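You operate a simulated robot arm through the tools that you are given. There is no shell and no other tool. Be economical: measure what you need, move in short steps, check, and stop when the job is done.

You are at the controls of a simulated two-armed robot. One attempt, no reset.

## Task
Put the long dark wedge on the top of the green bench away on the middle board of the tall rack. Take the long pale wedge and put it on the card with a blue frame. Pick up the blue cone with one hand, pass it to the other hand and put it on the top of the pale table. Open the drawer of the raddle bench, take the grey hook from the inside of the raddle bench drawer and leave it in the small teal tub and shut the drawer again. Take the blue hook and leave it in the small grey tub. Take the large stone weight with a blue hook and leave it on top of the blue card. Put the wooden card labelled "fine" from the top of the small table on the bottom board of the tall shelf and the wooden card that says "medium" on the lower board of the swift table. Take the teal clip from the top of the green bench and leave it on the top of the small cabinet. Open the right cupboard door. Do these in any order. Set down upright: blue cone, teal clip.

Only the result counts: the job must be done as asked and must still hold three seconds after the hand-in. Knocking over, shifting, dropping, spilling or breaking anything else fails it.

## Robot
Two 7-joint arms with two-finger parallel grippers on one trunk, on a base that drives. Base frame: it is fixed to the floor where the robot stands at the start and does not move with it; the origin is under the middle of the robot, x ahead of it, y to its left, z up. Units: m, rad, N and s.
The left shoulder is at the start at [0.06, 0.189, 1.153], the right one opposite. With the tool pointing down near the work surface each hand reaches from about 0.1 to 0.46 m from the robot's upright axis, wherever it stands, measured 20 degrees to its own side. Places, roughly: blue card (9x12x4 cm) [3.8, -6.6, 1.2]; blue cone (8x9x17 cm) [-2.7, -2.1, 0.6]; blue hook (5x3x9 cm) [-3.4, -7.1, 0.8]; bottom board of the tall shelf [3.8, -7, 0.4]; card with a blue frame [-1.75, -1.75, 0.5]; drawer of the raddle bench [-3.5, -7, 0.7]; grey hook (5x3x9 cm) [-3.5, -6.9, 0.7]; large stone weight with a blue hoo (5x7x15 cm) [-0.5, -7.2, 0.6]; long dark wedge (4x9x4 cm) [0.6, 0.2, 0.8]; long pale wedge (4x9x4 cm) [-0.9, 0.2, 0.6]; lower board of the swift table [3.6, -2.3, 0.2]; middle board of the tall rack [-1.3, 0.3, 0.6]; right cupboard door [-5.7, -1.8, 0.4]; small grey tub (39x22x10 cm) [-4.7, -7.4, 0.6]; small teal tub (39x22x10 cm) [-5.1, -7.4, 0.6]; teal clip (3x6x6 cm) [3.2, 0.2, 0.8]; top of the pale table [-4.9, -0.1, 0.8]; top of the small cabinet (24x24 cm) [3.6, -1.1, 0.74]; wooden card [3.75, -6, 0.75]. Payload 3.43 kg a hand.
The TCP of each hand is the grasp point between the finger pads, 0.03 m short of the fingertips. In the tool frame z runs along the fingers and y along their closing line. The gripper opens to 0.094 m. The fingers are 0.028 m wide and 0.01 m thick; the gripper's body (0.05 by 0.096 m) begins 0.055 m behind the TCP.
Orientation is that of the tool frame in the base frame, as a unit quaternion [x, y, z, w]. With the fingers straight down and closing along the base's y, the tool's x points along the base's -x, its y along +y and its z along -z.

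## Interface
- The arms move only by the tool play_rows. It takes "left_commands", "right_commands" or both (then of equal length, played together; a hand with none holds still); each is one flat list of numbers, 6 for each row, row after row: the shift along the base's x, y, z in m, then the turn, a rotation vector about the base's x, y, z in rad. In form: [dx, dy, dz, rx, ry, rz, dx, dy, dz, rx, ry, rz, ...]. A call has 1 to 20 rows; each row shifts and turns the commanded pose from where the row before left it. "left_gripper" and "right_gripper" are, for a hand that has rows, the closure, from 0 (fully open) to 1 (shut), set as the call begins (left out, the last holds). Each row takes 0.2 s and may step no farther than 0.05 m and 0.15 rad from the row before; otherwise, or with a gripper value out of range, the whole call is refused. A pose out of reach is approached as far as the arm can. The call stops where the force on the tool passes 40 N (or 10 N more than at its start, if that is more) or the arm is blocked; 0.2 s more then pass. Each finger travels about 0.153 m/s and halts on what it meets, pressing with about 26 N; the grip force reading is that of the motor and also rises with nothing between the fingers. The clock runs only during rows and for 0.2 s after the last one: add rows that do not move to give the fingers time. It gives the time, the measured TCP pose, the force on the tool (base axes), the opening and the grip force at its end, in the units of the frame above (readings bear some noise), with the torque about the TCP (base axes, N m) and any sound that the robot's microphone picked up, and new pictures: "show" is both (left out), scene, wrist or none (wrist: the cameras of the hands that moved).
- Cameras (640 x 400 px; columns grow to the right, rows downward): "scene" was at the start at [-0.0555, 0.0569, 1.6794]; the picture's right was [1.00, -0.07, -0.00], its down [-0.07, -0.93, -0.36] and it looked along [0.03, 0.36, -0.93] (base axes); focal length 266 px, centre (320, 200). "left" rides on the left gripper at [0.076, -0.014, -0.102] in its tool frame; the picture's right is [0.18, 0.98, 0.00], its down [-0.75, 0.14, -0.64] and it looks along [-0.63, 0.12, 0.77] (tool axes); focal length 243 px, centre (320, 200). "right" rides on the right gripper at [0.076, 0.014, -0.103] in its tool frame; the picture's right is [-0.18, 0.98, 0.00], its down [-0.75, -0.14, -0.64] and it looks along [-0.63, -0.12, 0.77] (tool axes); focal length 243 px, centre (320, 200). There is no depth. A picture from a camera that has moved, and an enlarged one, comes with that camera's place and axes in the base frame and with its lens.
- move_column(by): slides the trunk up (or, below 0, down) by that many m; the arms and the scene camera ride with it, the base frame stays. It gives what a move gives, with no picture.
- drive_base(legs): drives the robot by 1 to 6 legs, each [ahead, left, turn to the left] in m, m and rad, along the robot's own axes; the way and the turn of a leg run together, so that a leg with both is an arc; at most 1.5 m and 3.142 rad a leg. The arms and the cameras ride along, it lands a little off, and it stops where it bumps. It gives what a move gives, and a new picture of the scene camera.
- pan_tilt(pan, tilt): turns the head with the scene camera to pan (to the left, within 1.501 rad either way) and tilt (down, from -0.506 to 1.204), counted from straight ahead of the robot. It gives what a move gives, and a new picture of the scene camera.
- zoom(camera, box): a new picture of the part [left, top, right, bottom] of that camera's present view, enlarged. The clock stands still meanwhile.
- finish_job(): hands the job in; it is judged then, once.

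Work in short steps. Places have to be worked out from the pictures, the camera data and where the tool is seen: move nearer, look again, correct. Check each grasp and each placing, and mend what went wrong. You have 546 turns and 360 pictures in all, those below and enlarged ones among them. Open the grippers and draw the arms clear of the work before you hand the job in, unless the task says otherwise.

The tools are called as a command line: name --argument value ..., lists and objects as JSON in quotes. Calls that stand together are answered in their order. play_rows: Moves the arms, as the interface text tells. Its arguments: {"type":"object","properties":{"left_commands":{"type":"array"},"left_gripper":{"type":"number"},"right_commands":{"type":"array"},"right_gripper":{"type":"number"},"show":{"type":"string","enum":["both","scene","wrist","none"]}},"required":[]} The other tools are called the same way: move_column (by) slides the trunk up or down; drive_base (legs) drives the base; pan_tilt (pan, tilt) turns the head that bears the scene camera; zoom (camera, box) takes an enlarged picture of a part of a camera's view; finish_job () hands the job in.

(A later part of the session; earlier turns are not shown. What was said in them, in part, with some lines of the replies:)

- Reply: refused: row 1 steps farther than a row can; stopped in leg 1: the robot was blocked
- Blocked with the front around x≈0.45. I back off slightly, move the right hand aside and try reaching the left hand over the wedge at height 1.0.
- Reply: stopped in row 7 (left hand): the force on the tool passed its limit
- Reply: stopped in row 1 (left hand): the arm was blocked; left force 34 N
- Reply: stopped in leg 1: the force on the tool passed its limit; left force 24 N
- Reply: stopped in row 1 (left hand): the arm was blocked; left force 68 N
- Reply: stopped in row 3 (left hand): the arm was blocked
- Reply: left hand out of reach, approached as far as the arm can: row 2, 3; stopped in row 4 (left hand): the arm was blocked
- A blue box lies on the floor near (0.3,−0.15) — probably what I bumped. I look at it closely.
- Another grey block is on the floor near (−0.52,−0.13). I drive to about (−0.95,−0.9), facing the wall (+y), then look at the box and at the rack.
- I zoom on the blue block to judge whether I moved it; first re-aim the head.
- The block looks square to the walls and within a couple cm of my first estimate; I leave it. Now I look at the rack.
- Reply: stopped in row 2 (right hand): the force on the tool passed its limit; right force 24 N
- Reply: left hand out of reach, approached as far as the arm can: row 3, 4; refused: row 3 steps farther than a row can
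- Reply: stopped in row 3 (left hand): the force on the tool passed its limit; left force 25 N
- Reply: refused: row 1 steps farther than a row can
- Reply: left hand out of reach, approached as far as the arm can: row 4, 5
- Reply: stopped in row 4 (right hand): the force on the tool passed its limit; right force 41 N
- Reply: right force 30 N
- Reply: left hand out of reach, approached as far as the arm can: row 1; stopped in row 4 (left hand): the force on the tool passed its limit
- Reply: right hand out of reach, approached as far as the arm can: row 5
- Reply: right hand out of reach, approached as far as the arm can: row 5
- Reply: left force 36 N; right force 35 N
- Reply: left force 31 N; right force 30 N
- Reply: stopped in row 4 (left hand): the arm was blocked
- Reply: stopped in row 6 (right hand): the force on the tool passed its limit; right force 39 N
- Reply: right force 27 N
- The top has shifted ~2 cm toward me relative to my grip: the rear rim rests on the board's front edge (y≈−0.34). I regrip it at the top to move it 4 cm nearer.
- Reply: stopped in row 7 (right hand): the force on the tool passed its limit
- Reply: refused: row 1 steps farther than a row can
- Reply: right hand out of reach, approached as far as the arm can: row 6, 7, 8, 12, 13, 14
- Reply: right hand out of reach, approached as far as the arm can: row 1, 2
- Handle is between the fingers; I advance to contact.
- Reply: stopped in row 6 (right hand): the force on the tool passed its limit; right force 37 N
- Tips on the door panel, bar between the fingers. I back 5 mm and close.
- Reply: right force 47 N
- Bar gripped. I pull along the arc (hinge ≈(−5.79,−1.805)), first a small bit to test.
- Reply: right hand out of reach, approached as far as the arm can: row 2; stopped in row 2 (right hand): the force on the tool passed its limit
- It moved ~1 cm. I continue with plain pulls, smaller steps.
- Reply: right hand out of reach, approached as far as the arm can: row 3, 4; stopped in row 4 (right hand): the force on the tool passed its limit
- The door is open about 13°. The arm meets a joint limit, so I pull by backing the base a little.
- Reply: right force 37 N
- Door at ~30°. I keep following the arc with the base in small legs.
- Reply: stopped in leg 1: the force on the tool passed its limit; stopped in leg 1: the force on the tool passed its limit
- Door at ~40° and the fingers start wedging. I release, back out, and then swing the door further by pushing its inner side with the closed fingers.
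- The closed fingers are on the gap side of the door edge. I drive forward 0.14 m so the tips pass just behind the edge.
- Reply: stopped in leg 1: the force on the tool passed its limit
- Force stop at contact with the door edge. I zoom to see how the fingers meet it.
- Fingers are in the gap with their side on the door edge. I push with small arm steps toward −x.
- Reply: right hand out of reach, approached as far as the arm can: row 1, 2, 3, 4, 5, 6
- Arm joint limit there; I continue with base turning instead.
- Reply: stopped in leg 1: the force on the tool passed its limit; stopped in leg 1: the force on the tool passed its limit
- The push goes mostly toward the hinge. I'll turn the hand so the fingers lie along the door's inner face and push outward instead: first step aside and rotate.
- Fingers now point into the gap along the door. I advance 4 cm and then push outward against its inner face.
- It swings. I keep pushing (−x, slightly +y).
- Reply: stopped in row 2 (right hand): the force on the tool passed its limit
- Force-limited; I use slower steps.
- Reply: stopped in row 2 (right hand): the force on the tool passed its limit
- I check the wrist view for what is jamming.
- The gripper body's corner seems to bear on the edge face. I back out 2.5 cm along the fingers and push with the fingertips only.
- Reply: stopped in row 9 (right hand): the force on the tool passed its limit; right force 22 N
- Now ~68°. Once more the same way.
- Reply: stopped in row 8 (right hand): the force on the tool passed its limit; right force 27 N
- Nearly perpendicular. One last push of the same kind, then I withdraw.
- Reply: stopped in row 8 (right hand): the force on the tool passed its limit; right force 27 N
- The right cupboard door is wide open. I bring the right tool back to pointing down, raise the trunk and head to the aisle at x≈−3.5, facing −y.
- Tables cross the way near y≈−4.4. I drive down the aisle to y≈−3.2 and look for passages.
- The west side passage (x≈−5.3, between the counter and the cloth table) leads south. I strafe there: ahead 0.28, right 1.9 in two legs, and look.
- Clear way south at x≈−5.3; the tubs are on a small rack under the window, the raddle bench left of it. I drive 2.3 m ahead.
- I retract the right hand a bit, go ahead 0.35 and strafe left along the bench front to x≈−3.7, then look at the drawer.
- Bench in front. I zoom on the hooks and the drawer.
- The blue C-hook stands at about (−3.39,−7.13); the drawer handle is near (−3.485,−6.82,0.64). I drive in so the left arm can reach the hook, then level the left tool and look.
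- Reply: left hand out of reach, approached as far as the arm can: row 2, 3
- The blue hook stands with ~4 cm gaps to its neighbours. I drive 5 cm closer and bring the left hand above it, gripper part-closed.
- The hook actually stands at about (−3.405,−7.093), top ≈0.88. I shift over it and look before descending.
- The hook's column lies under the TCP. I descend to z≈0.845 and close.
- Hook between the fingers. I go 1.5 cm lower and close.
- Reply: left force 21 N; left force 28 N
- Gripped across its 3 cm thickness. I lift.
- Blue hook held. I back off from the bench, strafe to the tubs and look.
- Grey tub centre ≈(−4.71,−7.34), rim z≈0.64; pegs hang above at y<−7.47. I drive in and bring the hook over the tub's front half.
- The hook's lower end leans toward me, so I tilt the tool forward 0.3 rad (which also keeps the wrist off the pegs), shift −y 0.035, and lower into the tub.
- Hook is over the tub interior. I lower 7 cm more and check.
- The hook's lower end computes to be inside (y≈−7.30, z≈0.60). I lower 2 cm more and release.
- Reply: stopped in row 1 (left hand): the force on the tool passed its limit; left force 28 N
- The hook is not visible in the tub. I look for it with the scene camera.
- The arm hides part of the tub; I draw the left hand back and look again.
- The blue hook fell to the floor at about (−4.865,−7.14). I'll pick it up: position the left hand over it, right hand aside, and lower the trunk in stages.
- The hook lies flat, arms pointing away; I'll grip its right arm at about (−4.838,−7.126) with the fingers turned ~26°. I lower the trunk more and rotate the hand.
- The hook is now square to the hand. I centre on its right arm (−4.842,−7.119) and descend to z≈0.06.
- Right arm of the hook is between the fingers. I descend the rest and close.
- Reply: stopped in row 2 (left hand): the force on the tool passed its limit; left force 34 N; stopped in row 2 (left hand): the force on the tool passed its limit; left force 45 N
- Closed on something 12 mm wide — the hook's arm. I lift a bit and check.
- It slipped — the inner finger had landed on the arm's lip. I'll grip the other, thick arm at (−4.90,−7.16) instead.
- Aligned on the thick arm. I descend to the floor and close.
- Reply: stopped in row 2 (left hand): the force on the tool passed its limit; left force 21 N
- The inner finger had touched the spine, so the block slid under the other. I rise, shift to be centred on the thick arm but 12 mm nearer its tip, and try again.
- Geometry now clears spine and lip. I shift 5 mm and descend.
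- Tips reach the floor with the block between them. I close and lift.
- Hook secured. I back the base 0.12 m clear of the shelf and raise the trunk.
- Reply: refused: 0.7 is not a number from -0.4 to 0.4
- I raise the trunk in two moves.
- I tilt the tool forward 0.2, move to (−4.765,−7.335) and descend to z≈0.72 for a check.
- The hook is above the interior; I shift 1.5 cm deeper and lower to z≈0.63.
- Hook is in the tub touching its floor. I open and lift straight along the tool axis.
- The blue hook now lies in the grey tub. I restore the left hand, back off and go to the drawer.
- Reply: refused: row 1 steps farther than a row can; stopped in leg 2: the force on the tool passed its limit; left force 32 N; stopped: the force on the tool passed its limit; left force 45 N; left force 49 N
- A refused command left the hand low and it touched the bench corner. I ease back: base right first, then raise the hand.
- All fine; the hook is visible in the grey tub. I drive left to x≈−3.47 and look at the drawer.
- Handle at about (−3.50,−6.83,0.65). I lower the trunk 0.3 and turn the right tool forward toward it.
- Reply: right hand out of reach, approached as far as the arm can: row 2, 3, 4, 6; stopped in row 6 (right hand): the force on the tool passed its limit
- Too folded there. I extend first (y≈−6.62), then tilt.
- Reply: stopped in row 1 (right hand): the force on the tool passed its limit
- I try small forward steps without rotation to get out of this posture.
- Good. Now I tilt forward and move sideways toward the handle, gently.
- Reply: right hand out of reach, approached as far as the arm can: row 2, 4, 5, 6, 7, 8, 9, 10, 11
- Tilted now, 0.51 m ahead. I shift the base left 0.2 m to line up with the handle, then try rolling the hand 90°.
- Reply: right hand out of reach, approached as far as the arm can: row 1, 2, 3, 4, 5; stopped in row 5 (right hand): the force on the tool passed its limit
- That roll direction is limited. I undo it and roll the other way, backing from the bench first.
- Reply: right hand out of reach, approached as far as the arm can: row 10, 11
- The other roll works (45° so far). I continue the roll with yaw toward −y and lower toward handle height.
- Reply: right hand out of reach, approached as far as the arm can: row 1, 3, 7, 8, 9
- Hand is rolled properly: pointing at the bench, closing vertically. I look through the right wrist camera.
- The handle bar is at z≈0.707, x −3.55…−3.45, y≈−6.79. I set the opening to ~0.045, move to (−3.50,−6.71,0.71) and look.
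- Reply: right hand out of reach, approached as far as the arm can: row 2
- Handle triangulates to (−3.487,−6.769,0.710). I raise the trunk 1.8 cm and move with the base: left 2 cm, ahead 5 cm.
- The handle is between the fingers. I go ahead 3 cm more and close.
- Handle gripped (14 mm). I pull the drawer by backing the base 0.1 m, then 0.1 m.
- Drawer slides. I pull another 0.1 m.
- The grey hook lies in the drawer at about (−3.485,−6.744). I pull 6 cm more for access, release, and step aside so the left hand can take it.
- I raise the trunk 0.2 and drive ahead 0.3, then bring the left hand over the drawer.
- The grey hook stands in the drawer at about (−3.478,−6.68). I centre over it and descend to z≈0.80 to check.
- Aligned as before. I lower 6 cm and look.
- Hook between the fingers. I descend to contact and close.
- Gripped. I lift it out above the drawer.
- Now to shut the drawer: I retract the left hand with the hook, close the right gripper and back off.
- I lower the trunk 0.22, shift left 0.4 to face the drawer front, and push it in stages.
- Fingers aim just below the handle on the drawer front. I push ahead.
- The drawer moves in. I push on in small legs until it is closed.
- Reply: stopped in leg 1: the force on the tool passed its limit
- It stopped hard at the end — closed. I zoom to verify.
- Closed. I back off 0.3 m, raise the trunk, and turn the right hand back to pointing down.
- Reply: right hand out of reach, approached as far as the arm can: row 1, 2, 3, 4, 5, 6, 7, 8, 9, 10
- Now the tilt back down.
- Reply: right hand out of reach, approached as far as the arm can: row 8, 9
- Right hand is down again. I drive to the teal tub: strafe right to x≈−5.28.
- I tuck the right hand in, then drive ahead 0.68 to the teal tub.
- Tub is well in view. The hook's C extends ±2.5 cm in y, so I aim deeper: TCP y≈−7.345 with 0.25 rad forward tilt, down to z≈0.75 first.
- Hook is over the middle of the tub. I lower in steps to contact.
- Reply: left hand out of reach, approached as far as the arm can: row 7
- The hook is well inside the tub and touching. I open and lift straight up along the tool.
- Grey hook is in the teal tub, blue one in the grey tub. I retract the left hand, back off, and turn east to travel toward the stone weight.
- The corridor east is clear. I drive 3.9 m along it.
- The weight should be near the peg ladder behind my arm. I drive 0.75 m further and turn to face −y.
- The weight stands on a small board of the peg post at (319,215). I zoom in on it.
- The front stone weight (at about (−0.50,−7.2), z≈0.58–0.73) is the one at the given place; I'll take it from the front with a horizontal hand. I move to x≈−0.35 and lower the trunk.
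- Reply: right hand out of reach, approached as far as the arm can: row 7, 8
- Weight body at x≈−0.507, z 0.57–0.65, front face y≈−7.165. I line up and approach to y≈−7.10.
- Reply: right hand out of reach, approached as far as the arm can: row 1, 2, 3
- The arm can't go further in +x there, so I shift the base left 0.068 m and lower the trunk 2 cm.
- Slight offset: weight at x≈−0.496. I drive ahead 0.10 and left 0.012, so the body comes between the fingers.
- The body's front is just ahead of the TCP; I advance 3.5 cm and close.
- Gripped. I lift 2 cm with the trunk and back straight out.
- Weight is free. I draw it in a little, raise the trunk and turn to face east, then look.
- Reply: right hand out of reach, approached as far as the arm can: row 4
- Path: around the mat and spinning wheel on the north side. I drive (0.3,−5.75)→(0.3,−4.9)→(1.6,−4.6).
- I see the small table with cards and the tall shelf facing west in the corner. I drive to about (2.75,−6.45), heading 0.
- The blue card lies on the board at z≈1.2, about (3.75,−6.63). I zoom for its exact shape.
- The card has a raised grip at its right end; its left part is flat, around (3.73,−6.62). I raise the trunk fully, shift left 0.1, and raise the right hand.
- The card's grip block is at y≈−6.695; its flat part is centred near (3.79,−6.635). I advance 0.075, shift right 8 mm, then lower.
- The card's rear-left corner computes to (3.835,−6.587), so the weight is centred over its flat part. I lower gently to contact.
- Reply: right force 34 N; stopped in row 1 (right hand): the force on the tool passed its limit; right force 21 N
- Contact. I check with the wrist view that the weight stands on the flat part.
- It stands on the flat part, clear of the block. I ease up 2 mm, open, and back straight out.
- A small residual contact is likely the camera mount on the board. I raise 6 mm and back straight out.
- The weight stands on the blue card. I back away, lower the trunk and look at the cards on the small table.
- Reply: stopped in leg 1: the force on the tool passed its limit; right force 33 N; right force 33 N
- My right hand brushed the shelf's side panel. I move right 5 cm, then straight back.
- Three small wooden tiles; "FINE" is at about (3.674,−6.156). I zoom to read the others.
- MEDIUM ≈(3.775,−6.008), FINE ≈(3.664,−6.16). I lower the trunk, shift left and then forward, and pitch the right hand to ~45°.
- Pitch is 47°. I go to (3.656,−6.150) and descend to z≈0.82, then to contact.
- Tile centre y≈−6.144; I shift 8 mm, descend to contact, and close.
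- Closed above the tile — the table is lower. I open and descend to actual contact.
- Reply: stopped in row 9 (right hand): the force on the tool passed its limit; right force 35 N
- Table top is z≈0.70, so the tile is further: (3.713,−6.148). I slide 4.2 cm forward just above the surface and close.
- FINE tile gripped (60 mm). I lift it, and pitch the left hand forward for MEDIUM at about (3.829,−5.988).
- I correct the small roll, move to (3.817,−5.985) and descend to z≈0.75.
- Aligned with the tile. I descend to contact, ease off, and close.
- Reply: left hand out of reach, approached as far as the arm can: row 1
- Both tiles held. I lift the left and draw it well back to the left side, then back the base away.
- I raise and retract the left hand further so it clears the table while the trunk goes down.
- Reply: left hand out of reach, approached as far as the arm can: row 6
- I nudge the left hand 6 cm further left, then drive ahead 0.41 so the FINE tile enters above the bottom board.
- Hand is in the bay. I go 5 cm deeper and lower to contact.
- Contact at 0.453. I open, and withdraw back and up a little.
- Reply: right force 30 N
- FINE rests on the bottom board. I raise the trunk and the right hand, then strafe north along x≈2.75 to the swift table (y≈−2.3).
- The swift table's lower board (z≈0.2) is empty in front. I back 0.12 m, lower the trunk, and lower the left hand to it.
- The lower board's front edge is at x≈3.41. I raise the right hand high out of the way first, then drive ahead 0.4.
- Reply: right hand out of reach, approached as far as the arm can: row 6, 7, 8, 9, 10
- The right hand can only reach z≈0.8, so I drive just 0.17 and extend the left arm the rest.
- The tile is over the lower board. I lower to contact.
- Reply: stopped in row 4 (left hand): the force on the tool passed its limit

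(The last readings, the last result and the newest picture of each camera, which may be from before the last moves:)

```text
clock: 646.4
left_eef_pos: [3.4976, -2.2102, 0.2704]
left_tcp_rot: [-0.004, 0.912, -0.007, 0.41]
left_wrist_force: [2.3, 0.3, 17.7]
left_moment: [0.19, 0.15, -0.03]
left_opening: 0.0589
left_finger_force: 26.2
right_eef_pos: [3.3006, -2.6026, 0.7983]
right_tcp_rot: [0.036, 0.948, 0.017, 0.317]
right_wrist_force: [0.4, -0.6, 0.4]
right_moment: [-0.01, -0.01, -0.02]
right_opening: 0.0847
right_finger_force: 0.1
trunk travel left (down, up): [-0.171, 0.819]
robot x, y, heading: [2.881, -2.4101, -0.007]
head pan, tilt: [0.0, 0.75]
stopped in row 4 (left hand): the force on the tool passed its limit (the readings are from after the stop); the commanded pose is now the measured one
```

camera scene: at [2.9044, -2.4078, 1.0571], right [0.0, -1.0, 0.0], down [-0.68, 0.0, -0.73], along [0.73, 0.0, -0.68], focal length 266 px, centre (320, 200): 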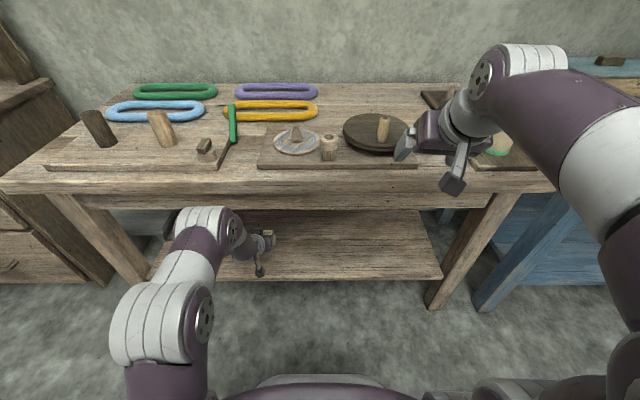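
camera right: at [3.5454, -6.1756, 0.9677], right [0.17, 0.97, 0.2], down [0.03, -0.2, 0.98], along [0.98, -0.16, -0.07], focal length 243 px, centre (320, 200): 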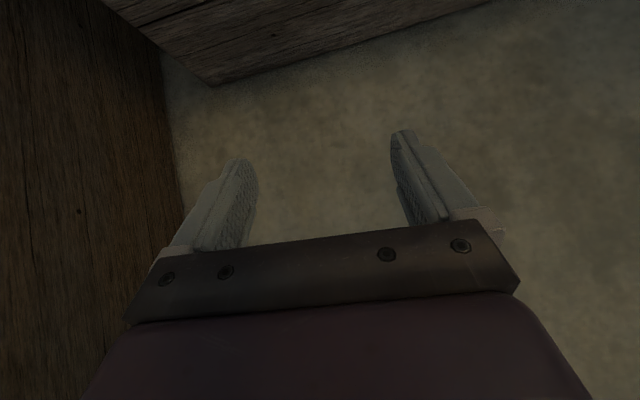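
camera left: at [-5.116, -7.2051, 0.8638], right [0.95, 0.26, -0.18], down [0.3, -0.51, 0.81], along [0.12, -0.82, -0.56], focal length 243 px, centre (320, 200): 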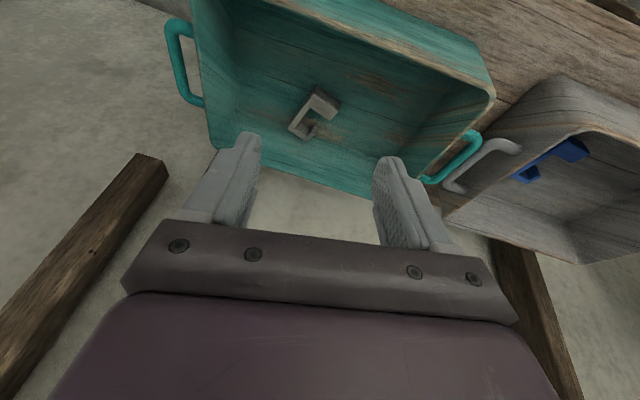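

Contact at TCP 0.27 (board ≈0.24). I open and withdraw.

play_rows --left_commands '[0, 0, 0.001, 0, 0, 0, 0, 0, 0, 0, 0, 0, 0, 0, 0, 0, 0, 0]' --left_gripper 0.1 --show "none"

play_rows --left_commands '[-0.02, 0, 0.02, 0, 0, 0, -0.03, 0, 0.02, 0, 0, 0, -0.04, 0, 0.01, 0, 0, 0, -0.04, 0, 0, 0, 0, 0, -0.04, 0, 0, 0, 0, 0, -0.04, 0, 0, 0, 0, 0]' --show "scene"

```text
clock: 647.2
left_eef_pos: [3.4969, -2.2132, 0.271]
left_tcp_rot: [-0.003, 0.912, -0.005, 0.409]
left_wrist_force: [6.5, -22.9, 27.3]
left_moment: [0.37, -0.53, -0.55]
left_opening: 0.0716
left_finger_force: 0.1
right_eef_pos: [3.2999, -2.6035, 0.7983]
right_tcp_rot: [0.037, 0.947, 0.017, 0.318]
right_wrist_force: [0.4, -0.3, 0.5]
right_moment: [-0.01, -0.02, 0.0]
right_opening: 0.0848
right_finger_force: 0.0
trunk travel left (down, up): [-0.171, 0.819]
robot x, y, heading: [2.8804, -2.4083, -0.001]
head pan, tilt: [0.0, 0.75]
```

```text
clock: 648.6
left_eef_pos: [3.2839, -2.2125, 0.3157]
left_tcp_rot: [-0.004, 0.915, -0.007, 0.404]
left_wrist_force: [0.7, -0.4, 0.9]
left_moment: [0.02, 0.03, 0.02]
left_opening: 0.0843
left_finger_force: 0.0
right_eef_pos: [3.303, -2.6016, 0.7985]
right_tcp_rot: [0.038, 0.948, 0.015, 0.316]
right_wrist_force: [-0.1, 0.5, -0.7]
right_moment: [-0.02, 0.0, -0.02]
right_opening: 0.0844
right_finger_force: 0.3
trunk travel left (down, up): [-0.171, 0.819]
robot x, y, heading: [2.8797, -2.4128, -0.003]
head pan, tilt: [0.0, 0.75]
camera scene: at [2.9041, -2.4079, 1.0571], right [0.0, -1.0, 0.0], down [-0.68, 0.0, -0.73], along [0.73, 0.0, -0.68], focal length 266 px, centre (320, 200)
```

scene: 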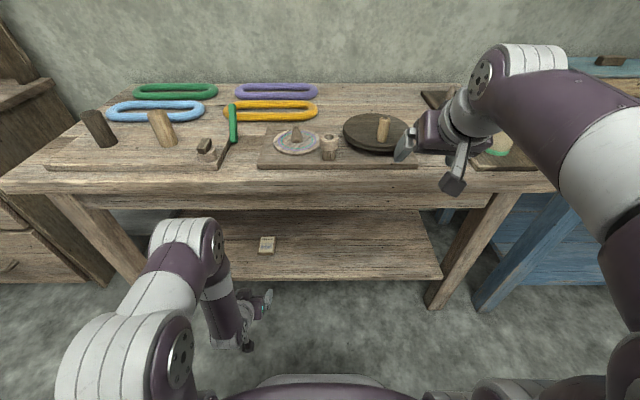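

MEDIUM is on the lower board. I back off, raise the trunk, go north and turn toward the green bench.

drive_base --legs '[[-0.3, 0, 0]]'

move_column --by 0.4

move_column --by 0.2

drive_base --legs '[[0, 1.45, 0], [0.0, 0, 1.57]]'

pan_tilt --pan -0.4 --tilt 0.6

```text
clock: 650.6
left_eef_pos: [2.9911, -2.2122, 0.3158]
left_tcp_rot: [-0.005, 0.914, -0.006, 0.405]
left_wrist_force: [0.3, -0.2, -0.1]
left_moment: [0.04, -0.01, 0.01]
left_opening: 0.0844
left_finger_force: 0.1
right_eef_pos: [3.009, -2.6017, 0.7993]
right_tcp_rot: [0.037, 0.948, 0.016, 0.316]
right_wrist_force: [-0.1, 0.2, 0.2]
right_moment: [-0.01, 0.0, 0.0]
right_opening: 0.0846
right_finger_force: 0.2
trunk travel left (down, up): [-0.171, 0.819]
robot x, y, heading: [2.5865, -2.4061, -0.004]
head pan, tilt: [0.0, 0.75]
camera scene: at [2.6113, -2.4067, 1.0571], right [0.0, -1.0, 0.0], down [-0.68, 0.0, -0.73], along [0.73, 0.0, -0.68], focal length 266 px, centre (320, 200)
```

scene: 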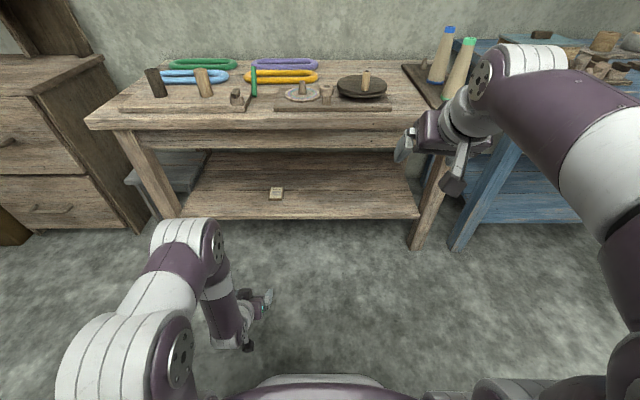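

```text
clock: 654.4
left_eef_pos: [2.9903, -2.2112, 0.7165]
left_tcp_rot: [-0.004, 0.914, -0.006, 0.405]
left_wrist_force: [0.1, -0.6, -0.1]
left_moment: [-0.01, 0.01, -0.01]
left_opening: 0.0846
left_finger_force: 0.0
right_eef_pos: [3.0095, -2.6014, 1.1982]
right_tcp_rot: [0.037, 0.948, 0.016, 0.316]
right_wrist_force: [0.3, 0.6, 0.2]
right_moment: [-0.01, 0.0, 0.04]
right_opening: 0.0847
right_finger_force: 0.1
trunk travel left (down, up): [-0.571, 0.419]
robot x, y, heading: [2.5858, -2.4055, -0.005]
head pan, tilt: [0.0, 0.75]
```

```text
clock: 656.6
left_eef_pos: [2.9906, -2.2106, 0.916]
left_tcp_rot: [-0.004, 0.915, -0.006, 0.403]
left_wrist_force: [0.3, -0.2, 0.2]
left_moment: [0.01, 0.01, -0.01]
left_opening: 0.0847
left_finger_force: 0.1
right_eef_pos: [3.009, -2.6008, 1.398]
right_tcp_rot: [0.038, 0.948, 0.015, 0.316]
right_wrist_force: [-0.6, -0.8, 0.4]
right_moment: [0.02, 0.04, -0.01]
right_opening: 0.0845
right_finger_force: 0.1
trunk travel left (down, up): [-0.771, 0.219]
robot x, y, heading: [2.5875, -2.4115, -0.011]
head pan, tilt: [0.0, 0.75]
```

```text
clock: 667.8
left_eef_pos: [2.3956, -0.5455, 0.9159]
left_tcp_rot: [0.657, -0.637, -0.284, -0.288]
left_wrist_force: [-0.3, -0.2, 0.0]
left_moment: [0.0, -0.01, -0.01]
left_opening: 0.0848
left_finger_force: 0.1
right_eef_pos: [2.7837, -0.519, 1.3982]
right_tcp_rot: [-0.651, 0.689, 0.237, 0.21]
right_wrist_force: [-0.3, 0.4, 1.0]
right_moment: [-0.02, 0.0, 0.02]
right_opening: 0.0842
right_finger_force: 0.1
trunk travel left (down, up): [-0.771, 0.219]
robot x, y, heading: [2.6028, -0.9481, 1.587]
head pan, tilt: [0.0, 0.75]
camera scene: at [2.5999, -0.9214, 1.6571], right [1.0, 0.02, 0.0], down [0.01, -0.68, -0.73], along [-0.01, 0.73, -0.68], focal length 266 px, centre (320, 200)
```

scene: 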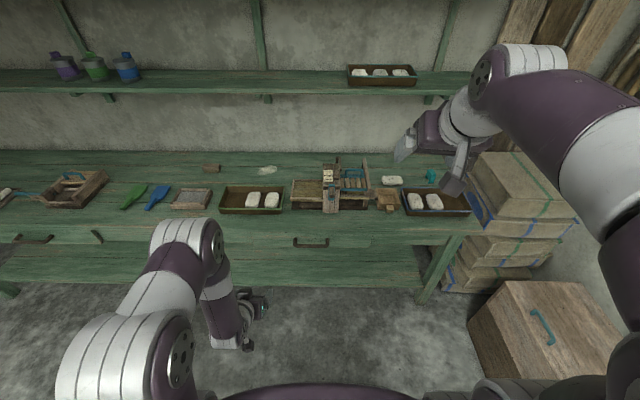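

```text
clock: 668.6
left_eef_pos: [2.3939, -0.546, 0.9178]
left_tcp_rot: [0.657, -0.636, -0.285, -0.288]
left_wrist_force: [0.2, 0.4, 0.1]
left_moment: [0.01, 0.05, 0.02]
left_opening: 0.0847
left_finger_force: 0.1
right_eef_pos: [2.7836, -0.5216, 1.3985]
right_tcp_rot: [-0.652, 0.689, 0.237, 0.209]
right_wrist_force: [0.2, 0.2, -0.2]
right_moment: [-0.02, 0.01, -0.01]
right_opening: 0.0845
right_finger_force: 0.0
trunk travel left (down, up): [-0.771, 0.219]
robot x, y, heading: [2.602, -0.946, 1.585]
head pan, tilt: [-0.4, 0.6]
camera scene: at [2.6342, -0.9222, 1.6699], right [0.93, -0.37, 0.0], down [-0.21, -0.52, -0.82], along [0.31, 0.77, -0.57], focal length 266 px, centre (320, 200)
```

scene: 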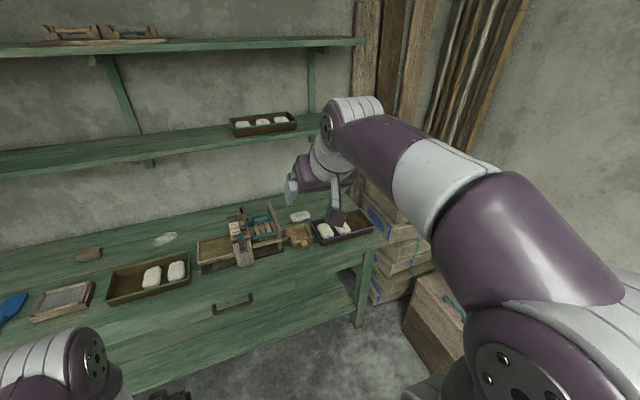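

The teal clip is at about (3.16,0.18), behind a tray. I lower the right hand, shift right 0.37 and ahead 0.35, then look closely.

play_rows --right_commands '[0, 0, -0.045, 0, 0, 0, 0, 0, -0.045, 0, 0, 0, 0, 0, -0.045, 0, 0, 0, 0.0, 0, -0.045, 0, 0, 0, 0.0, 0, -0.045, 0, 0, 0, 0, 0, -0.045, 0, 0, 0, 0, 0, -0.045, 0, 0, 0]' --show "none"

drive_base --legs '[[0, -0.37, -0.01], [0.3, 0, 0]]'

pan_tilt --pan 0.0 --tilt 0.8

```text
clock: 670.2
left_eef_pos: [2.3944, -0.5462, 0.916]
left_tcp_rot: [0.657, -0.636, -0.284, -0.288]
left_wrist_force: [0.1, -0.2, 0.0]
left_moment: [-0.01, 0.03, 0.0]
left_opening: 0.0845
left_finger_force: 0.1
right_eef_pos: [2.791, -0.5232, 1.101]
right_tcp_rot: [-0.648, 0.694, 0.223, 0.22]
right_wrist_force: [0.2, -0.3, 0.1]
right_moment: [-0.01, 0.0, 0.05]
right_opening: 0.0849
right_finger_force: 0.1
right hand out of reach, approached as far as the arm can: row 7
trunk travel left (down, up): [-0.771, 0.219]
robot x, y, heading: [2.5987, -0.9447, 1.587]
head pan, tilt: [-0.4, 0.6]
```

```text
clock: 674.2
left_eef_pos: [2.7694, -0.2352, 0.9167]
left_tcp_rot: [0.652, -0.642, -0.282, -0.289]
left_wrist_force: [-0.3, -0.1, 0.1]
left_moment: [0.02, -0.03, -0.04]
left_opening: 0.0843
left_finger_force: 0.1
right_eef_pos: [3.1656, -0.2196, 1.1003]
right_tcp_rot: [-0.643, 0.699, 0.221, 0.222]
right_wrist_force: [0.1, 0.8, 0.7]
right_moment: [0.01, -0.02, 0.02]
right_opening: 0.0848
right_finger_force: 0.0
trunk travel left (down, up): [-0.771, 0.219]
robot x, y, heading: [2.9666, -0.6376, 1.572]
head pan, tilt: [-0.4, 0.6]
camera scene: at [3.0013, -0.6154, 1.67], right [0.92, -0.39, 0.0], down [-0.22, -0.52, -0.83], along [0.32, 0.76, -0.56], focal length 266 px, centre (320, 200)
```

scene: 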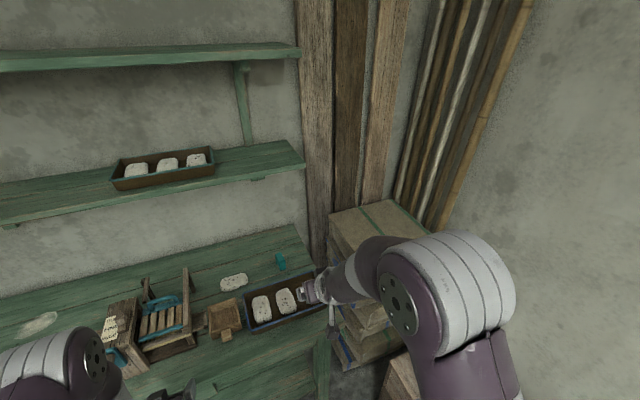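

```text
clock: 675.1
left_eef_pos: [2.7674, -0.2359, 0.9155]
left_tcp_rot: [0.651, -0.642, -0.282, -0.29]
left_wrist_force: [0.3, -0.3, 1.1]
left_moment: [0.03, 0.03, -0.02]
left_opening: 0.0844
left_finger_force: 0.1
right_eef_pos: [3.1644, -0.2195, 1.1004]
right_tcp_rot: [-0.643, 0.699, 0.221, 0.222]
right_wrist_force: [0.3, -0.4, 0.1]
right_moment: [0.01, 0.0, -0.01]
right_opening: 0.0847
right_finger_force: 0.0
trunk travel left (down, up): [-0.771, 0.219]
robot x, y, heading: [2.9668, -0.638, 1.572]
head pan, tilt: [0.0, 0.799]
camera scene: at [2.967, -0.6164, 1.6531], right [1.0, 0.0, 0.0], down [0.0, -0.72, -0.7], along [0.0, 0.7, -0.72], focal length 266 px, centre (320, 200)
```

scene: 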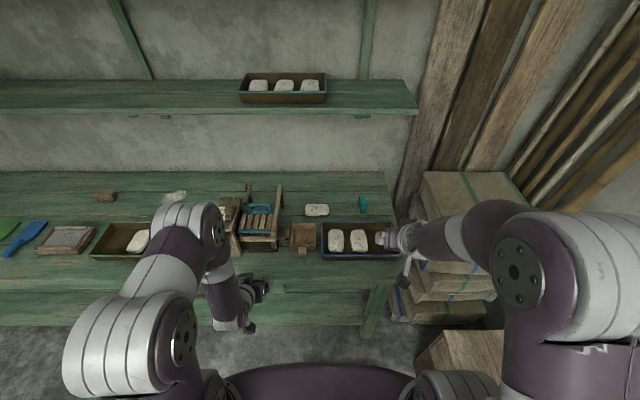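

zoom --camera "scene" --box '[310, 170, 406, 230]'

```text
6.67 times, centred on (358, 200) of scene
camera zoom: at [2.967, -0.6164, 1.6531], right [1.0, 0.0, 0.0], down [0.0, -0.72, -0.7], along [0.0, 0.7, -0.72], focal length 1773 px, centre (67, 200)
```

zoom: 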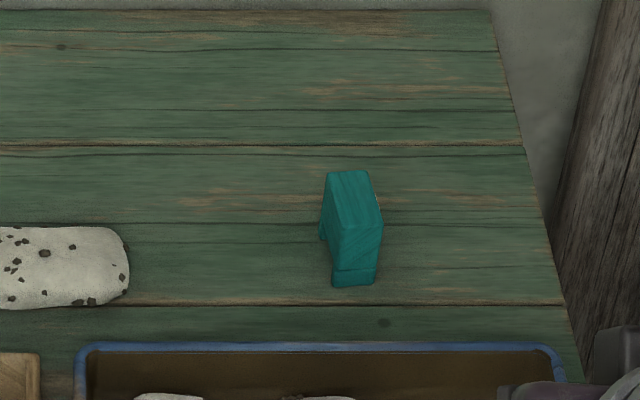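

The clip stands at about (3.157,0.184), 3 cm wide in x. I lift the left hand, untilt the right to ~0.2 rad (so its camera clears the tray), and drive ahead 0.24.

play_rows --left_commands '[0, -0.02, 0.04, 0, 0, 0, 0, -0.02, 0.04, 0, 0, 0, 0, -0.02, 0.04, 0, 0, 0, 0, 0, 0.04, 0, 0, 0, 0, 0, 0, 0, 0, 0]' --right_commands '[0, 0, 0, -0.09, 0, 0, 0, 0, 0, -0.09, 0, 0, 0, 0, -0.03, -0.09, 0, 0, 0, 0, -0.03, -0.09, 0, 0, 0, 0, -0.03, -0.06, 0, 0]' --show "none"

drive_base --legs '[[0.24, 0, 0]]'

play_rows --right_commands '[-0.002, 0.04, 0, 0, 0, 0, -0.002, 0.04, 0, 0, 0, 0, 0, 0.03, 0, 0, 0, 0, 0, 0.02, 0, 0, 0, 0, 0, 0, 0, 0, 0, 0]' --right_gripper 0.2 --show "wrist"

```text
clock: 676.3
left_eef_pos: [2.7684, -0.2942, 1.0767]
left_tcp_rot: [0.652, -0.642, -0.282, -0.29]
left_wrist_force: [-0.6, 0.4, 1.0]
left_moment: [-0.03, 0.0, -0.02]
left_opening: 0.0845
left_finger_force: 0.0
right_eef_pos: [3.1656, -0.2164, 1.0089]
right_tcp_rot: [-0.675, 0.729, 0.07, 0.083]
right_wrist_force: [0.9, 0.5, 0.2]
right_moment: [0.02, -0.02, -0.05]
right_opening: 0.0845
right_finger_force: 0.1
right hand out of reach, approached as far as the arm can: row 2
trunk travel left (down, up): [-0.771, 0.219]
robot x, y, heading: [2.9693, -0.6397, 1.573]
head pan, tilt: [0.0, 0.799]
```

```text
clock: 678.1
left_eef_pos: [2.7705, -0.059, 1.0757]
left_tcp_rot: [0.652, -0.642, -0.281, -0.29]
left_wrist_force: [-0.1, 0.3, 0.2]
left_moment: [-0.01, 0.01, 0.01]
left_opening: 0.0847
left_finger_force: 0.0
right_eef_pos: [3.1667, 0.0183, 1.0094]
right_tcp_rot: [-0.674, 0.73, 0.07, 0.084]
right_wrist_force: [0.7, 0.2, -0.5]
right_moment: [0.0, -0.03, -0.04]
right_opening: 0.0847
right_finger_force: 0.2
trunk travel left (down, up): [-0.771, 0.219]
robot x, y, heading: [2.9578, -0.4009, 1.569]
head pan, tilt: [0.0, 0.799]
camera scene: at [2.9668, -0.3796, 1.6531], right [1.0, 0.0, 0.0], down [0.0, -0.72, -0.7], along [0.0, 0.7, -0.72], focal length 266 px, centre (320, 200)
```

scene: 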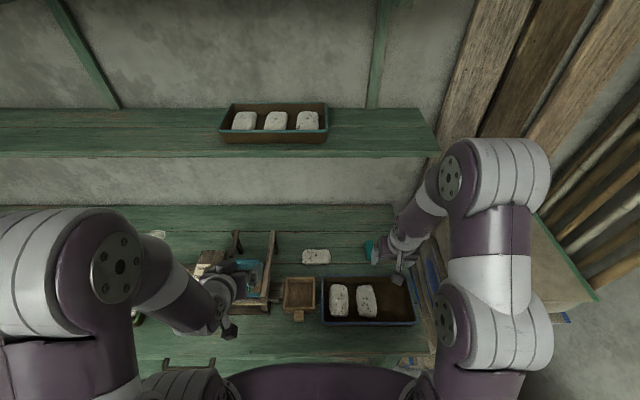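

```text
clock: 679.3
left_eef_pos: [2.7708, -0.0583, 1.0757]
left_tcp_rot: [0.651, -0.642, -0.282, -0.29]
left_wrist_force: [-0.7, -0.7, -0.4]
left_moment: [-0.02, 0.0, -0.02]
left_opening: 0.0844
left_finger_force: 0.0
right_eef_pos: [3.1652, 0.1488, 1.0102]
right_tcp_rot: [-0.674, 0.731, 0.07, 0.083]
right_wrist_force: [1.3, -0.9, -0.8]
right_moment: [-0.01, -0.02, -0.02]
right_opening: 0.075
right_finger_force: 0.1
trunk travel left (down, up): [-0.771, 0.219]
robot x, y, heading: [2.9668, -0.4021, 1.571]
head pan, tilt: [0.0, 0.799]
camera right: at [3.142, 0.0543, 1.0934], right [-0.97, 0.26, 0.03], down [0.18, 0.58, 0.79], along [0.19, 0.77, -0.61], focal length 243 px, centre (320, 200)
```

right: 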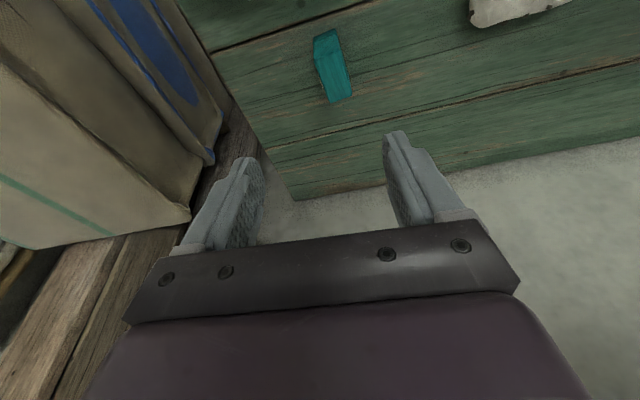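

Clip centre (3.157,0.183). I move over it and descend to z≈0.83.

play_rows --right_commands '[-0.005, 0.02, -0.03, 0, 0, 0, -0.004, 0.011, -0.04, 0, 0, 0, 0, 0, -0.045, 0, 0, 0, 0, 0, -0.045, 0, 0, 0, 0, 0, -0.02, 0, 0, 0, 0, 0, 0, 0, 0, 0]' --show "wrist"

```text
clock: 680.7
left_eef_pos: [2.7701, -0.0586, 1.0757]
left_tcp_rot: [0.652, -0.642, -0.283, -0.289]
left_wrist_force: [-0.6, -0.5, -0.4]
left_moment: [0.05, -0.01, -0.02]
left_opening: 0.0845
left_finger_force: 0.0
right_eef_pos: [3.1544, 0.1792, 0.8298]
right_tcp_rot: [-0.674, 0.73, 0.071, 0.084]
right_wrist_force: [-1.0, 0.4, -0.4]
right_moment: [0.0, 0.0, 0.0]
right_opening: 0.0752
right_finger_force: 0.1
trunk travel left (down, up): [-0.771, 0.219]
robot x, y, heading: [2.9683, -0.4021, 1.574]
head pan, tilt: [0.0, 0.799]
camera right: at [3.1309, 0.0852, 0.9136], right [-0.97, 0.26, 0.03], down [0.18, 0.58, 0.79], along [0.19, 0.77, -0.61], focal length 243 px, centre (320, 200)
```

right: 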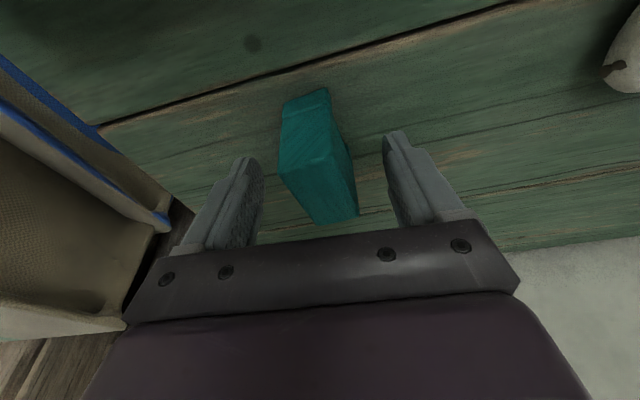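

Clip between the fingers. I lower 1.2 cm more and close.

play_rows --right_commands '[0.003, 0.003, -0.012, 0, 0, 0, 0, 0, 0, 0, 0, 0]' --show "none"

play_rows --right_commands '[0, 0, 0, 0, 0, 0, 0, 0, 0, 0, 0, 0, 0, 0, 0, 0, 0, 0]' --right_gripper 1 --show "none"

play_rows --right_commands '[0, 0, 0.03, 0, 0, 0, 0, -0.01, 0.045, 0, 0, 0, 0, -0.01, 0.045, 0, 0, 0, 0, 0, 0, 0, 0, 0]' --show "wrist"

```text
clock: 681.3
left_eef_pos: [2.7695, -0.0589, 1.0767]
left_tcp_rot: [0.652, -0.642, -0.282, -0.289]
left_wrist_force: [-0.9, 0.3, -0.4]
left_moment: [-0.02, 0.02, 0.03]
left_opening: 0.0847
left_finger_force: 0.0
right_eef_pos: [3.155, 0.1824, 0.8181]
right_tcp_rot: [-0.675, 0.73, 0.07, 0.084]
right_wrist_force: [-0.5, -0.5, 0.4]
right_moment: [-0.02, 0.0, -0.03]
right_opening: 0.0751
right_finger_force: 0.1
trunk travel left (down, up): [-0.771, 0.219]
robot x, y, heading: [2.9664, -0.3966, 1.573]
head pan, tilt: [0.0, 0.799]
```

```text
clock: 682.1
left_eef_pos: [2.7705, -0.058, 1.0764]
left_tcp_rot: [0.651, -0.643, -0.282, -0.289]
left_wrist_force: [0.6, -0.5, -0.4]
left_moment: [0.01, -0.01, -0.01]
left_opening: 0.0846
left_finger_force: 0.0
right_eef_pos: [3.1569, 0.1831, 0.8157]
right_tcp_rot: [-0.674, 0.73, 0.071, 0.084]
right_wrist_force: [-0.5, 0.2, 0.5]
right_moment: [-0.02, 0.0, 0.02]
right_opening: 0.0316
right_finger_force: 26.3
trunk travel left (down, up): [-0.771, 0.219]
robot x, y, heading: [2.9663, -0.4033, 1.571]
head pan, tilt: [0.0, 0.799]
```

```text
clock: 683.1
left_eef_pos: [2.7692, -0.0578, 1.0755]
left_tcp_rot: [0.651, -0.642, -0.282, -0.29]
left_wrist_force: [-0.6, -0.4, -0.1]
left_moment: [0.02, 0.0, -0.01]
left_opening: 0.0844
left_finger_force: 0.0
right_eef_pos: [3.158, 0.1622, 0.9371]
right_tcp_rot: [-0.674, 0.73, 0.07, 0.083]
right_wrist_force: [-0.4, 0.6, 0.0]
right_moment: [0.0, 0.01, 0.02]
right_opening: 0.0313
right_finger_force: 25.7
trunk travel left (down, up): [-0.771, 0.219]
robot x, y, heading: [2.9677, -0.4018, 1.568]
head pan, tilt: [0.0, 0.799]
camera right: at [3.135, 0.0681, 1.0212], right [-0.97, 0.26, 0.03], down [0.18, 0.58, 0.79], along [0.19, 0.77, -0.61], focal length 243 px, centre (320, 200)
```

right: 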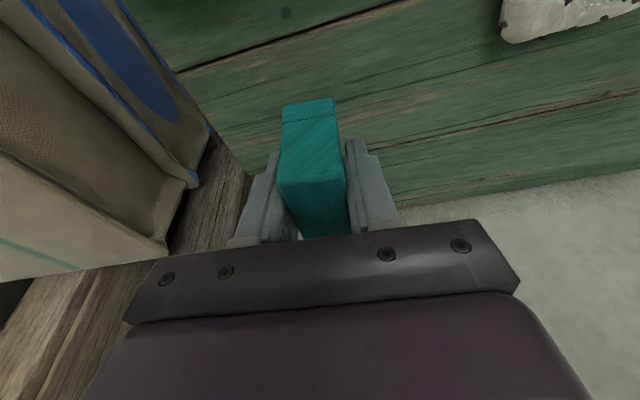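

Clip held upright. I back away, move left, and turn east toward the small cabinet.

drive_base --legs '[[-0.5, 0, 0], [0, 0.35, 0], [0, 0, -1.57]]'

pan_tilt --pan 0.0 --tilt 0.6

```text
clock: 691.7
left_eef_pos: [2.9577, -0.7039, 1.0762]
left_tcp_rot: [-0.002, 0.914, -0.007, 0.405]
left_wrist_force: [0.9, -0.3, -0.3]
left_moment: [0.02, 0.0, 0.0]
left_opening: 0.0847
left_finger_force: 0.1
right_eef_pos: [3.174, -1.0921, 0.938]
right_tcp_rot: [0.044, 0.993, -0.01, 0.109]
right_wrist_force: [-0.3, -0.7, -0.4]
right_moment: [-0.02, -0.02, 0.01]
right_opening: 0.0315
right_finger_force: 26.0
trunk travel left (down, up): [-0.771, 0.219]
robot x, y, heading: [2.6133, -0.8959, -0.012]
head pan, tilt: [0.0, 0.799]
camera scene: at [2.6339, -0.8961, 1.6531], right [-0.01, -1.0, 0.0], down [-0.72, 0.01, -0.7], along [0.7, -0.01, -0.72], focal length 266 px, centre (320, 200)
```

scene: 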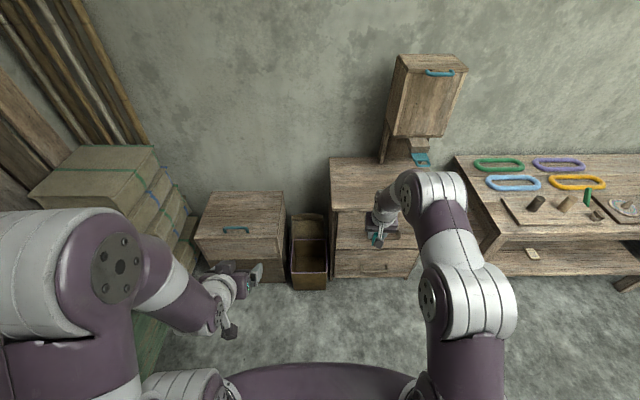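

```text
clock: 692.4
left_eef_pos: [2.9577, -0.7042, 1.0755]
left_tcp_rot: [-0.002, 0.915, -0.008, 0.404]
left_wrist_force: [-0.6, -0.8, 0.0]
left_moment: [0.01, -0.03, 0.0]
left_opening: 0.0845
left_finger_force: 0.1
right_eef_pos: [3.1731, -1.0949, 0.9381]
right_tcp_rot: [0.045, 0.993, -0.01, 0.109]
right_wrist_force: [-0.3, 1.0, -1.3]
right_moment: [0.0, -0.01, -0.01]
right_opening: 0.0313
right_finger_force: 26.3
trunk travel left (down, up): [-0.771, 0.219]
robot x, y, heading: [2.6133, -0.9002, -0.015]
head pan, tilt: [0.0, 0.6]
camera scene: at [2.6416, -0.8962, 1.6699], right [-0.01, -1.0, 0.0], down [-0.57, 0.01, -0.82], along [0.82, -0.01, -0.57], focal length 266 px, centre (320, 200)
```

scene: 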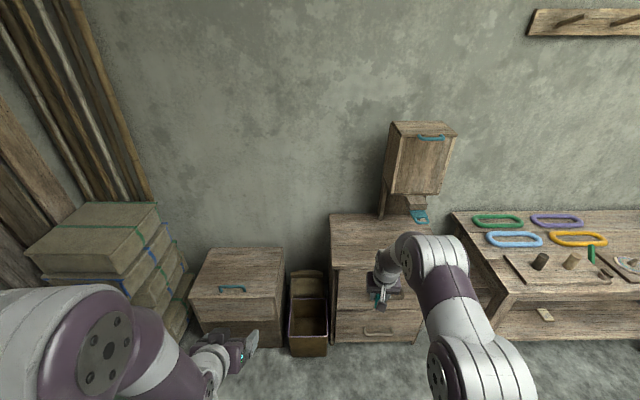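

The cabinet top is free around (3.58,−1.10). I drive ahead 0.4 and check.

drive_base --legs '[[0.4, 0, 0.013]]'

zoom --camera "right" --box '[0, 0, 640, 400]'

```text
clock: 694.9
left_eef_pos: [3.3471, -0.7012, 1.0754]
left_tcp_rot: [-0.008, 0.914, -0.004, 0.405]
left_wrist_force: [0.4, 0.5, -0.1]
left_moment: [-0.01, 0.01, -0.02]
left_opening: 0.0844
left_finger_force: 0.1
right_eef_pos: [3.568, -1.0885, 0.9373]
right_tcp_rot: [0.04, 0.993, -0.01, 0.109]
right_wrist_force: [0.1, 0.3, -0.4]
right_moment: [0.02, 0.01, -0.02]
right_opening: 0.0319
right_finger_force: 25.7
trunk travel left (down, up): [-0.771, 0.219]
robot x, y, heading: [3.0067, -0.9027, -0.0]
head pan, tilt: [0.0, 0.6]
camera scene: at [3.0335, -0.8976, 1.67], right [0.0, -1.0, 0.0], down [-0.56, 0.0, -0.83], along [0.83, 0.0, -0.56], focal length 266 px, centre (320, 200)
```

scene: 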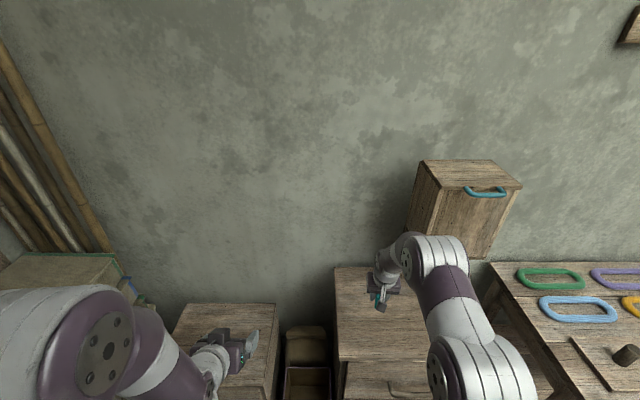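

```text
1.00 times, centred on (320, 200) of right
camera zoom: at [3.4728, -1.0652, 1.0213], right [0.26, 0.97, 0.03], down [0.58, -0.18, 0.79], along [0.77, -0.19, -0.61], focal length 243 px, centre (320, 200)
```

zoom: 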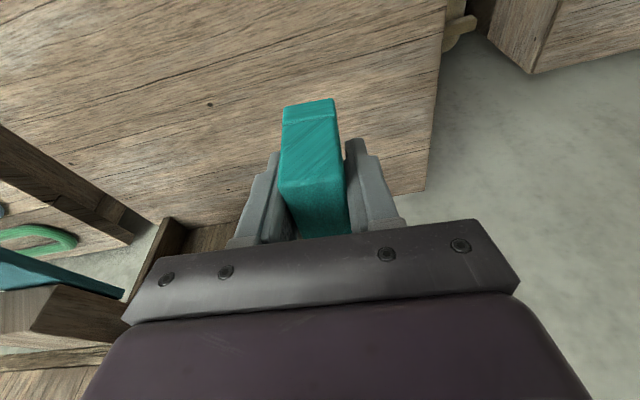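

Clear cabinet top beneath. I lower to contact.

play_rows --right_commands '[0, 0, -0.045, 0, 0, 0, 0, 0, -0.045, 0, 0, 0, 0, 0, -0.035, 0, 0, 0, 0, 0, -0.01, 0, 0, 0, 0, 0, -0.008, 0, 0, 0, 0, 0, -0.006, 0, 0, 0, 0, 0, -0.006, 0, 0, 0, 0, 0, -0.005, 0, 0, 0, 0, 0, -0.005, 0, 0, 0, 0, 0, -0.005, 0, 0, 0]' --show "none"

```text
clock: 696.9
left_eef_pos: [3.3443, -0.7006, 1.0764]
left_tcp_rot: [-0.006, 0.914, -0.006, 0.406]
left_wrist_force: [0.0, -0.1, 0.9]
left_moment: [0.03, 0.01, 0.02]
left_opening: 0.0847
left_finger_force: 0.1
right_eef_pos: [3.5681, -1.0868, 0.7772]
right_tcp_rot: [0.038, 0.993, -0.009, 0.113]
right_wrist_force: [-5.0, 0.4, 17.1]
right_moment: [0.26, 0.23, 0.1]
right_opening: 0.0314
right_finger_force: 26.6
trunk travel left (down, up): [-0.771, 0.219]
robot x, y, heading: [3.0032, -0.8973, -0.002]
head pan, tilt: [0.0, 0.6]
stopped in row 9 (right hand): the force on the tool passed its limit (the readings are from after the stop); the commanded pose is now the measured one
```

Contact at 0.777. I ease, open and rise.

play_rows --right_commands '[0, 0, 0.001, 0, 0, 0, 0, 0, 0, 0, 0, 0]' --show "none"

play_rows --right_commands '[0, 0, 0, 0, 0, 0, 0, 0, 0, 0, 0, 0, 0, 0, 0, 0, 0, 0]' --right_gripper 0.3 --show "none"

play_rows --right_commands '[0, 0, 0.03, 0, 0, 0, 0, 0, 0.04, 0, 0, 0, -0.01, 0, 0.04, 0, 0, 0, -0.02, 0, 0.04, 0, 0, 0]' --show "wrist"

```text
clock: 697.5
left_eef_pos: [3.3445, -0.7017, 1.0759]
left_tcp_rot: [-0.007, 0.914, -0.006, 0.405]
left_wrist_force: [-0.3, -0.4, 0.1]
left_moment: [0.01, 0.0, 0.02]
left_opening: 0.0845
left_finger_force: 0.0
right_eef_pos: [3.5687, -1.0874, 0.7765]
right_tcp_rot: [0.039, 0.993, -0.008, 0.112]
right_wrist_force: [-2.8, 0.4, 13.3]
right_moment: [0.23, 0.04, -0.03]
right_opening: 0.0314
right_finger_force: 26.2
trunk travel left (down, up): [-0.771, 0.219]
robot x, y, heading: [3.0069, -0.8989, 0.004]
head pan, tilt: [0.0, 0.6]
```

```text
clock: 698.3
left_eef_pos: [3.3455, -0.703, 1.0765]
left_tcp_rot: [-0.006, 0.914, -0.005, 0.405]
left_wrist_force: [1.2, 0.4, 0.2]
left_moment: [0.03, 0.01, 0.03]
left_opening: 0.0845
left_finger_force: 0.1
right_eef_pos: [3.5697, -1.0878, 0.7787]
right_tcp_rot: [0.039, 0.993, -0.009, 0.112]
right_wrist_force: [0.2, -13.6, 16.3]
right_moment: [0.12, 0.08, 0.01]
right_opening: 0.0584
right_finger_force: 0.1
trunk travel left (down, up): [-0.771, 0.219]
robot x, y, heading: [3.0021, -0.9004, 0.003]
head pan, tilt: [0.0, 0.6]
```

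```text
clock: 699.3
left_eef_pos: [3.3444, -0.7013, 1.077]
left_tcp_rot: [-0.007, 0.914, -0.006, 0.405]
left_wrist_force: [-0.4, -0.1, -0.2]
left_moment: [0.0, -0.01, 0.04]
left_opening: 0.0847
left_finger_force: 0.1
right_eef_pos: [3.5365, -1.0873, 0.9295]
right_tcp_rot: [0.038, 0.993, -0.01, 0.111]
right_wrist_force: [-0.4, -0.7, 1.0]
right_moment: [0.01, 0.01, 0.01]
right_opening: 0.0658
right_finger_force: 0.1
trunk travel left (down, up): [-0.771, 0.219]
robot x, y, heading: [3.0037, -0.8953, -0.001]
head pan, tilt: [0.0, 0.6]
camera right: at [3.4416, -1.0647, 1.0123], right [0.26, 0.97, 0.03], down [0.58, -0.18, 0.79], along [0.77, -0.19, -0.61], focal length 243 px, centre (320, 200)
```

right: 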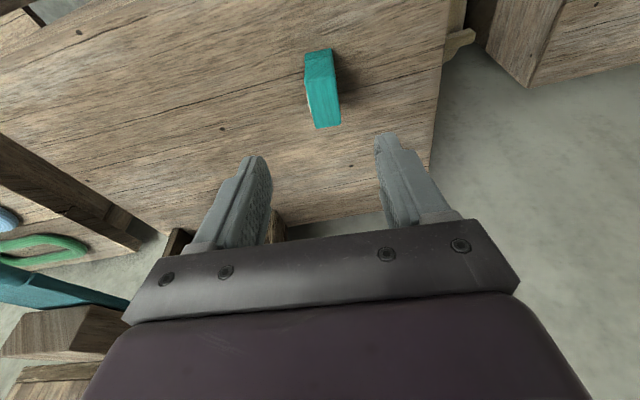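

The clip stands upright on the cabinet. I open both hands, draw the arms back and back away, then take a last look.

play_rows --right_commands '[-0.03, 0, 0.03, 0, 0, 0, -0.03, 0, 0.03, 0, 0, 0, -0.02, 0, 0.02, 0, 0, 0]' --left_commands '[0, 0, 0.02, 0, 0, 0, 0, 0, 0.02, 0, 0, 0, 0, 0, 0, 0, 0, 0]' --right_gripper 0 --left_gripper 0 --show "none"

drive_base --legs '[[-0.6, 0, 0]]'

zoom --camera "scene" --box '[300, 180, 460, 280]'

```text
clock: 700.1
left_eef_pos: [3.3596, -0.7021, 1.1089]
left_tcp_rot: [-0.006, 0.915, -0.006, 0.404]
left_wrist_force: [-0.2, -0.5, 0.8]
left_moment: [-0.02, 0.0, 0.01]
left_opening: 0.0943
left_finger_force: 0.0
left hand out of reach, approached as far as the arm can: row 1, 2
right_eef_pos: [3.4587, -1.0882, 1.0056]
right_tcp_rot: [0.039, 0.993, -0.01, 0.11]
right_wrist_force: [0.4, -0.2, 0.3]
right_moment: [-0.02, 0.03, 0.04]
right_opening: 0.0938
right_finger_force: 0.1
trunk travel left (down, up): [-0.771, 0.219]
robot x, y, heading: [3.0052, -0.8941, 0.002]
head pan, tilt: [0.0, 0.6]
```

```text
clock: 703.4
left_eef_pos: [2.7645, -0.7023, 1.1076]
left_tcp_rot: [-0.004, 0.914, -0.006, 0.405]
left_wrist_force: [0.5, 0.3, -0.3]
left_moment: [0.01, 0.04, 0.01]
left_opening: 0.0941
left_finger_force: 0.0
right_eef_pos: [2.8615, -1.0898, 1.0072]
right_tcp_rot: [0.041, 0.993, -0.01, 0.111]
right_wrist_force: [-0.7, -0.6, 0.0]
right_moment: [0.03, -0.01, 0.0]
right_opening: 0.094
right_finger_force: 0.1
trunk travel left (down, up): [-0.771, 0.219]
robot x, y, heading: [2.4096, -0.8986, -0.007]
head pan, tilt: [0.0, 0.6]
camera scene: at [2.4374, -0.8968, 1.6699], right [0.0, -1.0, 0.0], down [-0.57, 0.0, -0.82], along [0.82, 0.0, -0.57], focal length 266 px, centre (320, 200)
```

scene: 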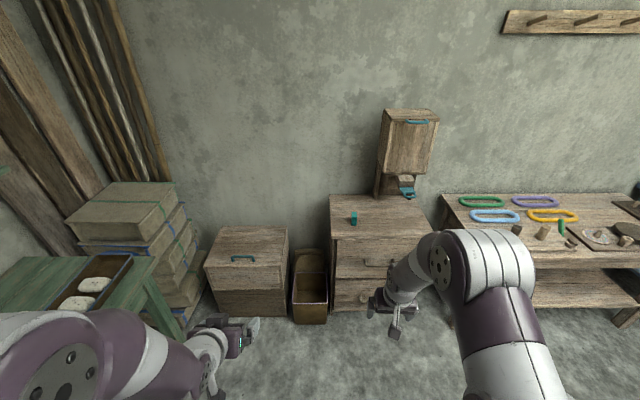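

```text
4.00 times, centred on (380, 230) of scene
camera zoom: at [2.4374, -0.8968, 1.6699], right [0.0, -1.0, 0.0], down [-0.57, 0.0, -0.82], along [0.82, 0.0, -0.57], focal length 1064 px, centre (80, 80)
```

zoom: 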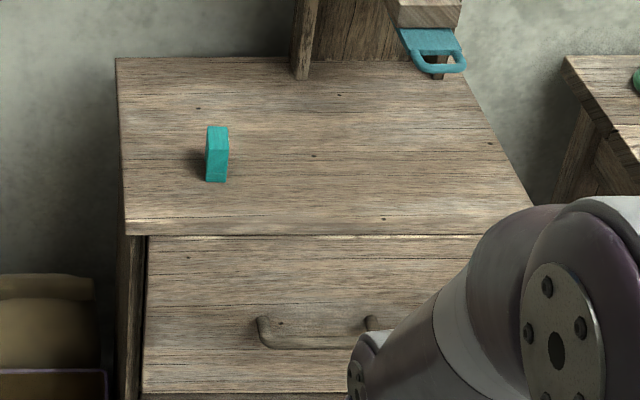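

All placements are checked: both grippers are open and the arms are clear. I hand the job in.

finish_job

```text
The job is handed in.
```

I finished all nine tasks and handed the job in, but several unplanned contacts along the way could still count against it.

**Done as asked:**
- The dark wedge is on the middle board of the tall rack.
- The pale wedge is on the blue-framed card.
- The blue cone was passed from the left hand to the right and stands upright on the pale table.
- The grey hook is in the small teal tub and the raddle bench drawer is shut.
- The blue hook is in the small grey tub.
- The stone weight is on the blue card. Several weights stood in that row, two of them with blue hooks; I took the front one, at the given place.
- "Fine" is on the bottom board of the tall shelf and "medium" is on the lower board of the swift table.
- The teal clip stands upright on the small cabinet.
- The right cupboard door is open about 85°.

**What could count against it:**
- **Floor block:** near the start I bumped what is probably the blue block on the floor near the green bench. It may have moved 1–2 cm, which is within my measuring error.
- **Blue hook:** it fell to the floor once before I got it into the tub.
- **Wall shelf:** my left arm pressed against it at the start, and the robot rocked.
- **Raddle bench and tall shelf:** a hand touched each of them once. Nothing looked moved or knocked over afterwards.
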